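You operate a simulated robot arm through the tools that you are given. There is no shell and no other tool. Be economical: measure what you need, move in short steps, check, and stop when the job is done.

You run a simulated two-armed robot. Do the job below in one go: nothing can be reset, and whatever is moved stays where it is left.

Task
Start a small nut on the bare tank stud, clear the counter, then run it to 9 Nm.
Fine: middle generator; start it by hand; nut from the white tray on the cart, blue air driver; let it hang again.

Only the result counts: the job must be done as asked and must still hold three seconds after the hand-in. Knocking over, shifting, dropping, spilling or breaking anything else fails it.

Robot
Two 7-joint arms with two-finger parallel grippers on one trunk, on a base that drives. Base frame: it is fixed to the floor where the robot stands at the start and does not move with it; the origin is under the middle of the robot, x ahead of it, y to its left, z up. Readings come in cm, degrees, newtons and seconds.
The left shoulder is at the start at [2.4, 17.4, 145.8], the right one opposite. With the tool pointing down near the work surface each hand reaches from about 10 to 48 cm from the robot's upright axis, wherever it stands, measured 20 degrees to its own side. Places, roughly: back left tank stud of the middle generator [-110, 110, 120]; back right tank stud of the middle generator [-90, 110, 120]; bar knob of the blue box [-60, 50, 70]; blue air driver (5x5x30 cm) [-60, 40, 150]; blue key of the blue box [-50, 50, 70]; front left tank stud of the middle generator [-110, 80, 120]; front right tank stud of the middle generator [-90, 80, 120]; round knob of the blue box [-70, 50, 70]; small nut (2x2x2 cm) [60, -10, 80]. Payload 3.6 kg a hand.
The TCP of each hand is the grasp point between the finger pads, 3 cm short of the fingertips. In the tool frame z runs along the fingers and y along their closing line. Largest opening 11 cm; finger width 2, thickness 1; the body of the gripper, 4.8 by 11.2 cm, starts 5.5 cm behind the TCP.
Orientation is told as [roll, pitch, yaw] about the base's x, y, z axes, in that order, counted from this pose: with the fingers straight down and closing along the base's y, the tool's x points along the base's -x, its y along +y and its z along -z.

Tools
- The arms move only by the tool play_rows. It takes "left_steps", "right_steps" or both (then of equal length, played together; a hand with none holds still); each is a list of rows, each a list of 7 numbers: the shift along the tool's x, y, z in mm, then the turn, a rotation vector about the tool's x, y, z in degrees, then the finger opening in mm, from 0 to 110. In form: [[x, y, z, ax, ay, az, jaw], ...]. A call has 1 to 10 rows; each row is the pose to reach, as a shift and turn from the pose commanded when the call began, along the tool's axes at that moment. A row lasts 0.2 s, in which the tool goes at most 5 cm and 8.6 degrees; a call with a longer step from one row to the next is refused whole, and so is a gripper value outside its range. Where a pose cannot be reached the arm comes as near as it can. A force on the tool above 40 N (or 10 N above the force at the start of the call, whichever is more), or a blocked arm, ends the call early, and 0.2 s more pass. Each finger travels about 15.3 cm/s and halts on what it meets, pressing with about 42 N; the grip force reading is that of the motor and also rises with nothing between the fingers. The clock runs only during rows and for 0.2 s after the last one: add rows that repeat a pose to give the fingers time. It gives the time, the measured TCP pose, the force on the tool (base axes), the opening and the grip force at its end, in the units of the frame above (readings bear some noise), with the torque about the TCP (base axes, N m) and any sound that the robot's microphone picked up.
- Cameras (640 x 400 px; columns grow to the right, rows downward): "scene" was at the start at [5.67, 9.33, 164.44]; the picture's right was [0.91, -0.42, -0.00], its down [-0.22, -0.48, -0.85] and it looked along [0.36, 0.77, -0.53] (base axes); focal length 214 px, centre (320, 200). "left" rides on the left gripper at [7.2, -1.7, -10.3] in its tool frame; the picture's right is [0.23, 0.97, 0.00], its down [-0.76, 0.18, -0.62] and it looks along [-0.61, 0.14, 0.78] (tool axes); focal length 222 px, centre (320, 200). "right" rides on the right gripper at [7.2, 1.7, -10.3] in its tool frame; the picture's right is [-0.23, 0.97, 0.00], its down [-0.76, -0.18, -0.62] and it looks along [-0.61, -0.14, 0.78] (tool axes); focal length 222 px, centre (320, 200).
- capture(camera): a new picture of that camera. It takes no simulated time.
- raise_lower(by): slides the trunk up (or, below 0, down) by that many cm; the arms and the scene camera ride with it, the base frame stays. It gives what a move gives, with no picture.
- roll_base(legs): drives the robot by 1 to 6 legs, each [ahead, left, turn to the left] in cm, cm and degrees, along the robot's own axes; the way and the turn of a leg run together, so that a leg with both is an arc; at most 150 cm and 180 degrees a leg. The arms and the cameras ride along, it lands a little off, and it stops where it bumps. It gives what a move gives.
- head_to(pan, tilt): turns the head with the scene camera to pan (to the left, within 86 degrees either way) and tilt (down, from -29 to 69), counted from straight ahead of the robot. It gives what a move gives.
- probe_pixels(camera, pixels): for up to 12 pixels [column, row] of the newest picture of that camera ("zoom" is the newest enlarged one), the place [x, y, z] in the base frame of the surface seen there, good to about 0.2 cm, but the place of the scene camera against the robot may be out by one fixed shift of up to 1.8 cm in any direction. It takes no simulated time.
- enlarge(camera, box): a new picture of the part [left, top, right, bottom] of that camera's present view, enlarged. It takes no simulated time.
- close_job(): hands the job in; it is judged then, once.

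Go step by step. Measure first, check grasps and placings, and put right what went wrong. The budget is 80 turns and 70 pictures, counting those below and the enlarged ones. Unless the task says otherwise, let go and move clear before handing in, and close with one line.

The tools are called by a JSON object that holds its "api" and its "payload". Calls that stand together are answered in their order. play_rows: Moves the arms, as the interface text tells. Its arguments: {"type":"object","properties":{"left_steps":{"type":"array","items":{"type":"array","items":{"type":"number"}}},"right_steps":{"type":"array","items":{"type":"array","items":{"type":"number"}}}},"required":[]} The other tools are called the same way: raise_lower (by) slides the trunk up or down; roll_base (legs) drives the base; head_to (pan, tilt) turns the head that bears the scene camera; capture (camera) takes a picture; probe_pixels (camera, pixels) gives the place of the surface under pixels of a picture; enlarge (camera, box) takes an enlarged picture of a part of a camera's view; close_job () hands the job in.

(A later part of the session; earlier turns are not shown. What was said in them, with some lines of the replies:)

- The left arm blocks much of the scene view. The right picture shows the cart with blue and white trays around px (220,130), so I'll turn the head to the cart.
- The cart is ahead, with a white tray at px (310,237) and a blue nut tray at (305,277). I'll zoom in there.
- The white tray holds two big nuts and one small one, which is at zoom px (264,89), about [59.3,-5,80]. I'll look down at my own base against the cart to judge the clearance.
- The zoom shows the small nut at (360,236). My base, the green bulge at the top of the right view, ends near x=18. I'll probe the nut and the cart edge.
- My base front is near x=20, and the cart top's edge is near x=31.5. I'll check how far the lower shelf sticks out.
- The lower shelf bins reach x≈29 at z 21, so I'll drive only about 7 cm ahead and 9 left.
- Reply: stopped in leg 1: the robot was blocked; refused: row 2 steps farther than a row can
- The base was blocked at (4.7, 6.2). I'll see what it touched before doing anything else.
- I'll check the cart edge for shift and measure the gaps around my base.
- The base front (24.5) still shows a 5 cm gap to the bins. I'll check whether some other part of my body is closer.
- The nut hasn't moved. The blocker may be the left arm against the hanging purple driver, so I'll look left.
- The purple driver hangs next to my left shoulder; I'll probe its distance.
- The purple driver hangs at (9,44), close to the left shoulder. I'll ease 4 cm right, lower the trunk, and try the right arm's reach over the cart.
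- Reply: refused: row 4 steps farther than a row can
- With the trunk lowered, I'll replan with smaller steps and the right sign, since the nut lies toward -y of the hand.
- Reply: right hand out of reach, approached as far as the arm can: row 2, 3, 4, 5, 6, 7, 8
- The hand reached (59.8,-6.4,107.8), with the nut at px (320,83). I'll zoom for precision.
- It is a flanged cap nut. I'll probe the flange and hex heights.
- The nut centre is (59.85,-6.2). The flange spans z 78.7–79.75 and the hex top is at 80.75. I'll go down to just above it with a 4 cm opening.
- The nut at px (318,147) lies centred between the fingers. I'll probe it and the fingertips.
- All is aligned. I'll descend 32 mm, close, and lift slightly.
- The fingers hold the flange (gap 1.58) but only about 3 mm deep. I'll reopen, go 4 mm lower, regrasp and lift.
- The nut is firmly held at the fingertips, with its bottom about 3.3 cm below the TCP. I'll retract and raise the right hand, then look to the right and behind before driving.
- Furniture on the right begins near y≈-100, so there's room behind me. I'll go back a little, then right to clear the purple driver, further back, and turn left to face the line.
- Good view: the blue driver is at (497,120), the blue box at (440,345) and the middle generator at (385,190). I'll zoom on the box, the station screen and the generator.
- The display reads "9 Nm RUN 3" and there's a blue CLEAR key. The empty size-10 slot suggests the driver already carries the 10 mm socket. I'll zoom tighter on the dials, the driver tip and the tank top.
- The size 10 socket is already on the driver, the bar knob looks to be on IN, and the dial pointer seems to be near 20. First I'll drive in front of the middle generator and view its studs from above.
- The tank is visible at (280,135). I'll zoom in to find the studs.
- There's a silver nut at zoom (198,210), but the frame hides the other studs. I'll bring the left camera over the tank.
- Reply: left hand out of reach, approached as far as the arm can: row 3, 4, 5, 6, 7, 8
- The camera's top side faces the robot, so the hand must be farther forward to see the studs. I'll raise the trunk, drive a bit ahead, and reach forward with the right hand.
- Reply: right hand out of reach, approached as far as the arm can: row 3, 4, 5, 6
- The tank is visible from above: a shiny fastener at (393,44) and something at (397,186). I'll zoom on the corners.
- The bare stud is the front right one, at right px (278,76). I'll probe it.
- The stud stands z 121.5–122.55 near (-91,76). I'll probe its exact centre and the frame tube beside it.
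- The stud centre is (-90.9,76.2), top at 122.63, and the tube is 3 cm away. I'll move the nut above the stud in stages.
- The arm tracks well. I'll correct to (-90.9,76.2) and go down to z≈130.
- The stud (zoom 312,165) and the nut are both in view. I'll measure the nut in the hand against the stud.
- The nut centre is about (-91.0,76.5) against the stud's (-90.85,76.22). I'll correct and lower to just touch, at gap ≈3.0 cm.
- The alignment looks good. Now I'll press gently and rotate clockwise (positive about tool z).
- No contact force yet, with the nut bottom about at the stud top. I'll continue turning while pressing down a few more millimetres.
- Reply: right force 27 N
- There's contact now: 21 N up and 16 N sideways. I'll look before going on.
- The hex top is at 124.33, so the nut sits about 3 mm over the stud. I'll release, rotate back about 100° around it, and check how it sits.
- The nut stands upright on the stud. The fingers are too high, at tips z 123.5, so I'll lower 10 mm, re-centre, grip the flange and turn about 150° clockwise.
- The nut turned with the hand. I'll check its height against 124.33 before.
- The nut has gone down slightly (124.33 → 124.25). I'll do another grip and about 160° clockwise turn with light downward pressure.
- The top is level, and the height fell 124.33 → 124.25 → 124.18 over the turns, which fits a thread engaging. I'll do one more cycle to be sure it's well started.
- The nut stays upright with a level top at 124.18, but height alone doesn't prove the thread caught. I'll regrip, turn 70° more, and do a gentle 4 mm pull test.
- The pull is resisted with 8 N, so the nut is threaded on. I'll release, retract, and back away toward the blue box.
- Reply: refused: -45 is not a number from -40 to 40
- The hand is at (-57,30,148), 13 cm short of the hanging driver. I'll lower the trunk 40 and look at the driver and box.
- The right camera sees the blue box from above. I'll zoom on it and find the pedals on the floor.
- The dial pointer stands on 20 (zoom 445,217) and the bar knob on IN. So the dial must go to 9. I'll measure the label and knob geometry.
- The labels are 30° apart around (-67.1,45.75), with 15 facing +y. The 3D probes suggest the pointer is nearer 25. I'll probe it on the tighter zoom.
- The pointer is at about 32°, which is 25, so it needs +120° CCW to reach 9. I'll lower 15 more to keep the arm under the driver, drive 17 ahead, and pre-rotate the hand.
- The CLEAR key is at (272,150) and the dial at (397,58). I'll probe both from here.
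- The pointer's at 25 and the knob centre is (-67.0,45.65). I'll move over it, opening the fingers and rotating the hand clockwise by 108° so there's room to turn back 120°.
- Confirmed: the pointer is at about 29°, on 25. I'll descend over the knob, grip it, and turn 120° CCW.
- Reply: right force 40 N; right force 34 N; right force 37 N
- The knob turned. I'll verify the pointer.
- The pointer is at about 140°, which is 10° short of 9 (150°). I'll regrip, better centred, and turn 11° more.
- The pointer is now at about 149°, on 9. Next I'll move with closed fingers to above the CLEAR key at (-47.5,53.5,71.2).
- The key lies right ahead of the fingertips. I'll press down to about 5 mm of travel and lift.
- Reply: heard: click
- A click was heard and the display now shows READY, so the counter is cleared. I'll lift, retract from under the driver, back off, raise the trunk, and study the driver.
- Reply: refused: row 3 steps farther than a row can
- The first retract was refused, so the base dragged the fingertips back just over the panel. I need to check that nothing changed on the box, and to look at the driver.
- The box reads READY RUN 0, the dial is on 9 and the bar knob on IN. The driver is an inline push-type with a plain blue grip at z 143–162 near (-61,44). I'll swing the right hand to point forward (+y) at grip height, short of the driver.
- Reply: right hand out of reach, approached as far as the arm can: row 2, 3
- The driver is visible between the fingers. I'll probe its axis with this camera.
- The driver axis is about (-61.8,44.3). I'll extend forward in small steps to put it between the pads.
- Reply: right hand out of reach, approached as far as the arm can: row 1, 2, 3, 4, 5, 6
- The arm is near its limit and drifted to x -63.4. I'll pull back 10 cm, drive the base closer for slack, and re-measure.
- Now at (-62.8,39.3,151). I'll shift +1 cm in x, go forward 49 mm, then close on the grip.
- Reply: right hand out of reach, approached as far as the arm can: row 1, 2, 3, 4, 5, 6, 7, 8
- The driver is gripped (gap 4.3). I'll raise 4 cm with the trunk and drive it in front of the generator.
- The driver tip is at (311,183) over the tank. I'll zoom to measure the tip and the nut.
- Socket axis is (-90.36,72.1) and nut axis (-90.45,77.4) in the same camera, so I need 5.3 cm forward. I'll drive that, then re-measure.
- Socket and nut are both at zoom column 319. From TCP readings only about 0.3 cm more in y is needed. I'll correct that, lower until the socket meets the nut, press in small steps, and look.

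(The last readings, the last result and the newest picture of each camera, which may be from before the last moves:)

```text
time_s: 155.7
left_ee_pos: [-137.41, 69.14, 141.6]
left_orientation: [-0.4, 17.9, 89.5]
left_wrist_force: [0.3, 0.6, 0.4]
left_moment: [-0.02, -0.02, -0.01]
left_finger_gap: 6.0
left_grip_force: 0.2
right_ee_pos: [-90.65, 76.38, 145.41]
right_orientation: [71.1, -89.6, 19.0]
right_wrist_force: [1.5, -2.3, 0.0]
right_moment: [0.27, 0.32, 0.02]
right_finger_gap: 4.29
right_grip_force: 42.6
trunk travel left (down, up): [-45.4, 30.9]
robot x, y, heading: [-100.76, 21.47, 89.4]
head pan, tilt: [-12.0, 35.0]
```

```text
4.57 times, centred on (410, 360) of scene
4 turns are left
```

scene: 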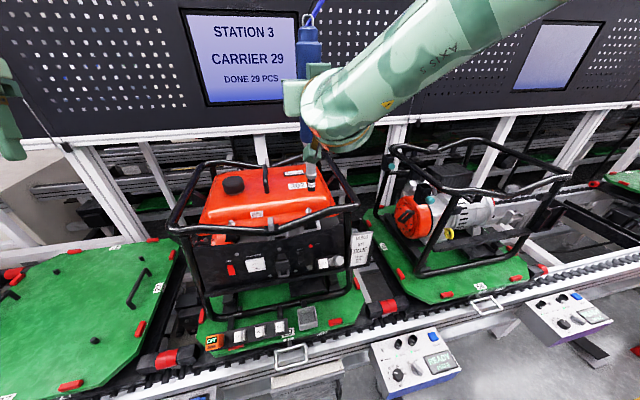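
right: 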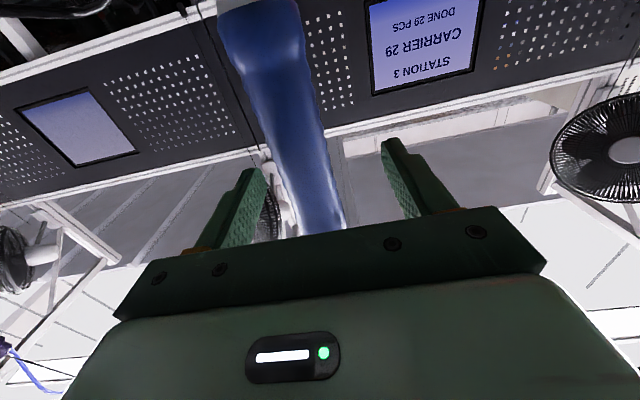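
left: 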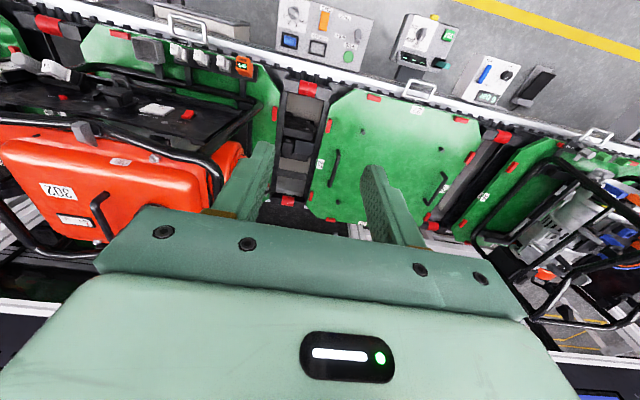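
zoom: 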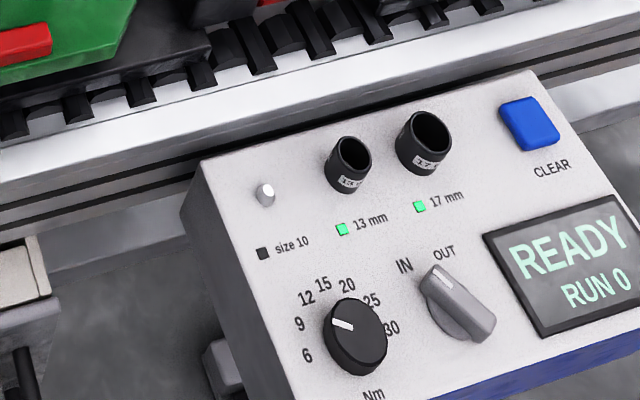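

The socket sits over the hex (tip ≈123.3) with almost no force, and the display still reads READY RUN 0. I'll push down in small steps with holds to start the driver and let it run to its clutch.

{"api": "raise_lower", "payload": {"by": -0.4}}

{"api": "play_rows", "payload": {"right_steps": [[0, 0, 0, 0, 0, 0, 30], [0, 0, 0, 0, 0, 0, 30], [0, 0, 0, 0, 0, 0, 30], [0, 0, 0, 0, 0, 0, 30], [0, 0, 0, 0, 0, 0, 30], [0, 0, 0, 0, 0, 0, 30]]}}

{"api": "raise_lower", "payload": {"by": -0.4}}

{"api": "play_rows", "payload": {"right_steps": [[0, 0, 0, 0, 0, 0, 30], [0, 0, 0, 0, 0, 0, 30], [0, 0, 0, 0, 0, 0, 30], [0, 0, 0, 0, 0, 0, 30], [0, 0, 0, 0, 0, 0, 30], [0, 0, 0, 0, 0, 0, 30], [0, 0, 0, 0, 0, 0, 30], [0, 0, 0, 0, 0, 0, 30]]}}

{"api": "raise_lower", "payload": {"by": -0.4}}

{"api": "play_rows", "payload": {"right_steps": [[0, 0, 0, 0, 0, 0, 30], [0, 0, 0, 0, 0, 0, 30], [0, 0, 0, 0, 0, 0, 30], [0, 0, 0, 0, 0, 0, 30], [0, 0, 0, 0, 0, 0, 30], [0, 0, 0, 0, 0, 0, 30], [0, 0, 0, 0, 0, 0, 30], [0, 0, 0, 0, 0, 0, 30], [0, 0, 0, 0, 0, 0, 30], [0, 0, 0, 0, 0, 0, 30]]}}

{"api": "raise_lower", "payload": {"by": -0.3}}

{"api": "play_rows", "payload": {"right_steps": [[0, 0, 0, 0, 0, 0, 30], [0, 0, 0, 0, 0, 0, 30], [0, 0, 0, 0, 0, 0, 30], [0, 0, 0, 0, 0, 0, 30], [0, 0, 0, 0, 0, 0, 30], [0, 0, 0, 0, 0, 0, 30], [0, 0, 0, 0, 0, 0, 30], [0, 0, 0, 0, 0, 0, 30], [0, 0, 0, 0, 0, 0, 30], [0, 0, 0, 0, 0, 0, 30]]}}

{"api": "enlarge", "payload": {"camera": "scene", "box": [280, 170, 480, 400]}}

```text
time_s: 156.2
left_ee_pos: [-137.44, 69.08, 141.18]
left_orientation: [-0.5, 17.9, 89.5]
left_wrist_force: [-0.8, -0.1, -1.6]
left_moment: [0.0, 0.0, -0.02]
left_finger_gap: 6.01
left_grip_force: 0.0
right_ee_pos: [-90.6, 76.23, 144.97]
right_orientation: [82.5, -89.7, 7.5]
right_wrist_force: [3.2, -3.4, 4.9]
right_moment: [0.25, 0.21, -0.02]
right_finger_gap: 4.29
right_grip_force: 41.8
trunk travel left (down, up): [-45.0, 31.3]
robot x, y, heading: [-100.61, 21.5, 89.1]
head pan, tilt: [-12.0, 35.0]
```

```text
time_s: 157.6
left_ee_pos: [-137.39, 69.08, 141.21]
left_orientation: [-0.4, 18.0, 89.5]
left_wrist_force: [-0.3, -0.4, 0.5]
left_moment: [-0.02, -0.01, -0.02]
left_finger_gap: 5.96
left_grip_force: 0.0
right_ee_pos: [-90.69, 76.33, 145.05]
right_orientation: [70.5, -89.7, 19.5]
right_wrist_force: [2.4, -3.2, 1.3]
right_moment: [0.31, 0.54, 0.02]
right_finger_gap: 4.29
right_grip_force: 42.0
trunk travel left (down, up): [-45.0, 31.3]
robot x, y, heading: [-100.24, 21.92, 89.1]
head pan, tilt: [-12.0, 35.0]
```

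```text
time_s: 158.1
left_ee_pos: [-137.46, 68.94, 140.76]
left_orientation: [-0.4, 18.0, 89.5]
left_wrist_force: [1.4, -0.3, 0.2]
left_moment: [-0.01, -0.03, -0.03]
left_finger_gap: 6.0
left_grip_force: 0.1
right_ee_pos: [-90.48, 76.33, 144.72]
right_orientation: [119.0, -89.7, -29.0]
right_wrist_force: [2.9, -2.1, 12.6]
right_moment: [0.46, 0.36, 0.04]
right_finger_gap: 4.3
right_grip_force: 41.9
trunk travel left (down, up): [-44.6, 31.7]
robot x, y, heading: [-100.1, 21.83, 89.3]
head pan, tilt: [-12.0, 35.0]
```

```text
time_s: 159.9
left_ee_pos: [-137.46, 69.0, 140.74]
left_orientation: [-0.4, 17.9, 89.5]
left_wrist_force: [0.4, -0.3, 0.3]
left_moment: [0.0, -0.02, -0.05]
left_finger_gap: 5.96
left_grip_force: 0.0
right_ee_pos: [-90.69, 76.24, 144.54]
right_orientation: [61.6, -89.8, 28.4]
right_wrist_force: [4.3, -3.3, 10.3]
right_moment: [0.24, -0.43, -0.06]
right_finger_gap: 4.27
right_grip_force: 42.0
trunk travel left (down, up): [-44.6, 31.7]
robot x, y, heading: [-100.83, 21.15, 89.4]
head pan, tilt: [-12.0, 35.0]
```

```text
time_s: 160.5
left_ee_pos: [-137.47, 68.94, 140.53]
left_orientation: [-0.4, 17.9, 89.5]
left_wrist_force: [0.4, -1.3, -0.2]
left_moment: [-0.03, 0.01, 0.0]
left_finger_gap: 6.0
left_grip_force: 0.0
right_ee_pos: [-90.62, 76.1, 144.48]
right_orientation: [119.8, -89.6, -29.7]
right_wrist_force: [4.7, -3.0, 23.4]
right_moment: [0.21, -0.68, -0.11]
right_finger_gap: 4.29
right_grip_force: 41.9
trunk travel left (down, up): [-44.2, 32.1]
robot x, y, heading: [-100.55, 21.48, 89.4]
head pan, tilt: [-12.0, 35.0]
```

```text
time_s: 162.7
left_ee_pos: [-137.44, 68.97, 140.37]
left_orientation: [-0.4, 17.9, 89.5]
left_wrist_force: [0.1, 0.2, -0.7]
left_moment: [0.01, 0.01, -0.01]
left_finger_gap: 6.0
left_grip_force: 0.1
right_ee_pos: [-90.72, 76.17, 144.15]
right_orientation: [66.7, -89.7, 23.2]
right_wrist_force: [0.8, -5.1, 10.3]
right_moment: [-0.16, 0.56, 0.02]
right_finger_gap: 4.29
right_grip_force: 41.7
trunk travel left (down, up): [-44.2, 32.1]
robot x, y, heading: [-100.86, 21.54, 89.1]
head pan, tilt: [-12.0, 35.0]
```

```text
time_s: 163.2
left_ee_pos: [-137.4, 68.85, 140.04]
left_orientation: [-0.4, 17.9, 89.5]
left_wrist_force: [1.3, 0.3, -0.3]
left_moment: [-0.03, -0.04, 0.01]
left_finger_gap: 6.01
left_grip_force: 0.0
right_ee_pos: [-90.63, 76.02, 144.07]
right_orientation: [121.4, -89.7, -31.5]
right_wrist_force: [2.4, -4.5, 20.0]
right_moment: [-0.09, 0.54, -0.04]
right_finger_gap: 4.26
right_grip_force: 41.7
trunk travel left (down, up): [-43.9, 32.4]
robot x, y, heading: [-100.7, 21.19, 89.1]
head pan, tilt: [-12.0, 35.0]
```

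```text
time_s: 165.4
left_ee_pos: [-137.37, 68.92, 140.16]
left_orientation: [-0.4, 17.9, 89.6]
left_wrist_force: [0.0, 0.7, 0.2]
left_moment: [-0.03, 0.02, -0.02]
left_finger_gap: 6.0
left_grip_force: 0.0
right_ee_pos: [-90.73, 76.09, 144.01]
right_orientation: [98.8, -89.7, -8.9]
right_wrist_force: [4.3, -2.2, 22.3]
right_moment: [0.34, 0.04, -0.03]
right_finger_gap: 4.29
right_grip_force: 42.1
trunk travel left (down, up): [-43.9, 32.4]
robot x, y, heading: [-100.96, 21.17, 89.0]
head pan, tilt: [-12.0, 35.0]
```

```text
1.74 times, centred on (380, 285) of scene
3 turns are left
```

zoom: 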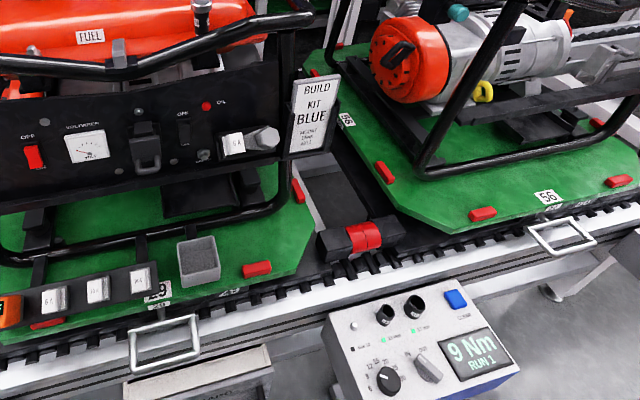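

The display reads "9 Nm RUN 1", so the nut is run down. I'll raise off, drive the driver back to its hanging place, open gently and withdraw straight back.

{"api": "raise_lower", "payload": {"by": 12}}

{"api": "roll_base", "payload": {"legs": [[-31.8, 0, 0], [0, -28.2, 0]]}}

{"api": "raise_lower", "payload": {"by": -3.9}}

{"api": "play_rows", "payload": {"right_steps": [[0, 0, 0, 0, 0, 0, 45], [0, 0, 0, 0, 0, 0, 55], [0, 0, 0, 0, 0, 0, 70], [0, 0, 0, 0, 0, 0, 85], [0, 0, 0, 0, 0, 0, 85], [0, 0, -20, 0, 0, 0, 85], [0, 0, -50, 0, 0, 0, 85], [0, 0, -90, 0, 0, 0, 85], [0, 0, -130, 0, 0, 0, 85]]}}

{"api": "roll_base", "payload": {"legs": [[-12, 0, 0]]}}

{"api": "head_to", "payload": {"pan": 10, "tilt": 15}}

{"api": "capture", "payload": {"camera": "scene"}}

{"api": "capture", "payload": {"camera": "right"}}

```text
time_s: 166.9
left_ee_pos: [-137.42, 69.12, 152.05]
left_orientation: [-0.4, 18.0, 89.4]
left_wrist_force: [0.4, 0.0, 0.3]
left_moment: [0.01, -0.03, 0.01]
left_finger_gap: 6.01
left_grip_force: 0.0
right_ee_pos: [-90.55, 76.46, 155.83]
right_orientation: [61.0, -89.7, 29.1]
right_wrist_force: [3.2, -2.8, 0.0]
right_moment: [0.37, 0.32, -0.03]
right_finger_gap: 4.26
right_grip_force: 42.0
trunk travel left (down, up): [-55.9, 20.4]
robot x, y, heading: [-100.59, 21.43, 89.4]
head pan, tilt: [-12.0, 35.0]
```

```text
time_s: 170.6
left_ee_pos: [-109.83, 35.83, 151.96]
left_orientation: [-0.6, 18.1, 89.0]
left_wrist_force: [0.7, 0.3, -0.1]
left_moment: [0.0, -0.01, 0.03]
left_finger_gap: 5.99
left_grip_force: 0.1
right_ee_pos: [-62.8, 42.56, 155.81]
right_orientation: [43.8, -89.7, 45.7]
right_wrist_force: [0.6, -0.6, -5.4]
right_moment: [0.03, -0.01, 0.01]
right_finger_gap: 4.29
right_grip_force: 41.7
trunk travel left (down, up): [-55.9, 20.4]
robot x, y, heading: [-73.17, -12.26, 89.1]
head pan, tilt: [-12.0, 35.0]
```

```text
time_s: 171.5
left_ee_pos: [-109.45, 35.79, 147.98]
left_orientation: [-0.4, 18.1, 89.0]
left_wrist_force: [0.2, 0.9, 0.0]
left_moment: [-0.01, -0.02, -0.04]
left_finger_gap: 6.01
left_grip_force: 0.1
right_ee_pos: [-62.67, 42.44, 151.76]
right_orientation: [57.5, -89.7, 32.0]
right_wrist_force: [0.4, -0.9, -5.3]
right_moment: [0.01, 0.0, 0.02]
right_finger_gap: 4.27
right_grip_force: 42.7
trunk travel left (down, up): [-52.0, 24.3]
robot x, y, heading: [-73.28, -12.22, 88.8]
head pan, tilt: [-12.0, 35.0]
```

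```text
time_s: 173.5
left_ee_pos: [-109.62, 35.59, 148.16]
left_orientation: [-0.4, 18.0, 89.0]
left_wrist_force: [0.3, -0.2, -0.9]
left_moment: [0.04, 0.02, -0.02]
left_finger_gap: 5.99
left_grip_force: 0.1
right_ee_pos: [-62.7, 29.29, 152.08]
right_orientation: [71.9, -89.8, 17.6]
right_wrist_force: [0.2, 0.3, 0.4]
right_moment: [0.0, 0.0, 0.0]
right_finger_gap: 8.52
right_grip_force: 0.0
trunk travel left (down, up): [-52.0, 24.3]
robot x, y, heading: [-72.91, -12.44, 88.7]
head pan, tilt: [-12.0, 35.0]
```

```text
time_s: 174.7
left_ee_pos: [-109.7, 23.92, 148.03]
left_orientation: [-0.3, 18.2, 88.9]
left_wrist_force: [-1.3, 0.1, 0.3]
left_moment: [-0.01, -0.01, -0.01]
left_finger_gap: 5.98
left_grip_force: 0.0
right_ee_pos: [-62.88, 17.62, 151.97]
right_orientation: [51.7, -89.7, 37.7]
right_wrist_force: [-0.6, -0.1, -0.8]
right_moment: [0.04, -0.02, 0.01]
right_finger_gap: 8.5
right_grip_force: 0.1
trunk travel left (down, up): [-52.0, 24.3]
robot x, y, heading: [-73.79, -24.3, 88.5]
head pan, tilt: [-12.0, 35.0]
```

```text
time_s: 175.6
left_ee_pos: [-109.75, 23.8, 148.14]
left_orientation: [-0.3, 18.1, 88.9]
left_wrist_force: [-0.3, 0.1, 0.1]
left_moment: [0.0, -0.04, 0.0]
left_finger_gap: 5.99
left_grip_force: 0.0
right_ee_pos: [-62.94, 17.4, 152.02]
right_orientation: [53.6, -89.7, 35.7]
right_wrist_force: [0.0, 0.6, -0.4]
right_moment: [-0.02, 0.01, 0.01]
right_finger_gap: 8.5
right_grip_force: 0.0
trunk travel left (down, up): [-52.0, 24.3]
robot x, y, heading: [-73.43, -24.19, 88.6]
head pan, tilt: [10.0, 15.0]
```

```text
4 pictures are left
```

scene: 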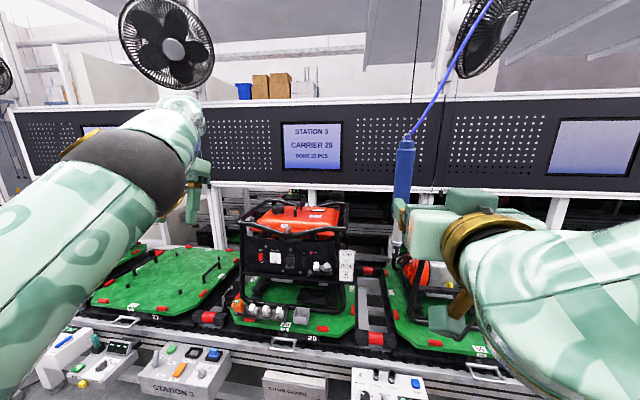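

```text
3 pictures are left
2 turns are left
```

right: 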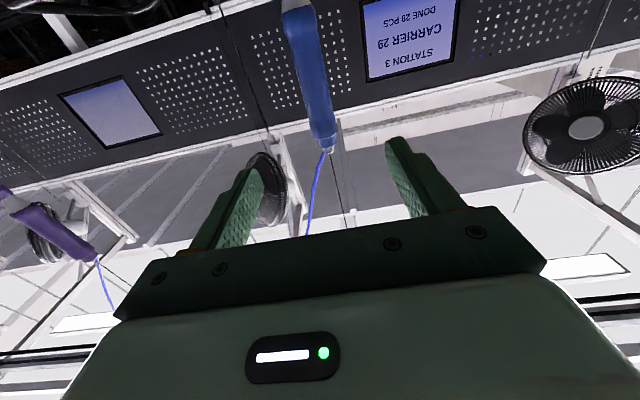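

The driver hangs freely again at right px (310,80), both hands are clear, and the display read 9 Nm, RUN 1. I'm handing in.

{"api": "close_job", "payload": {}}

```text
The job is handed in.
```

The small nut from the white tray is on the front right tank stud of the middle generator, started by hand. I cleared the counter and ran the nut down with the blue driver, and the box then read 9 Nm, RUN 1. The torque dial was on 25, so I set it to 9 first. The driver is hanging free again and both hands are clear.
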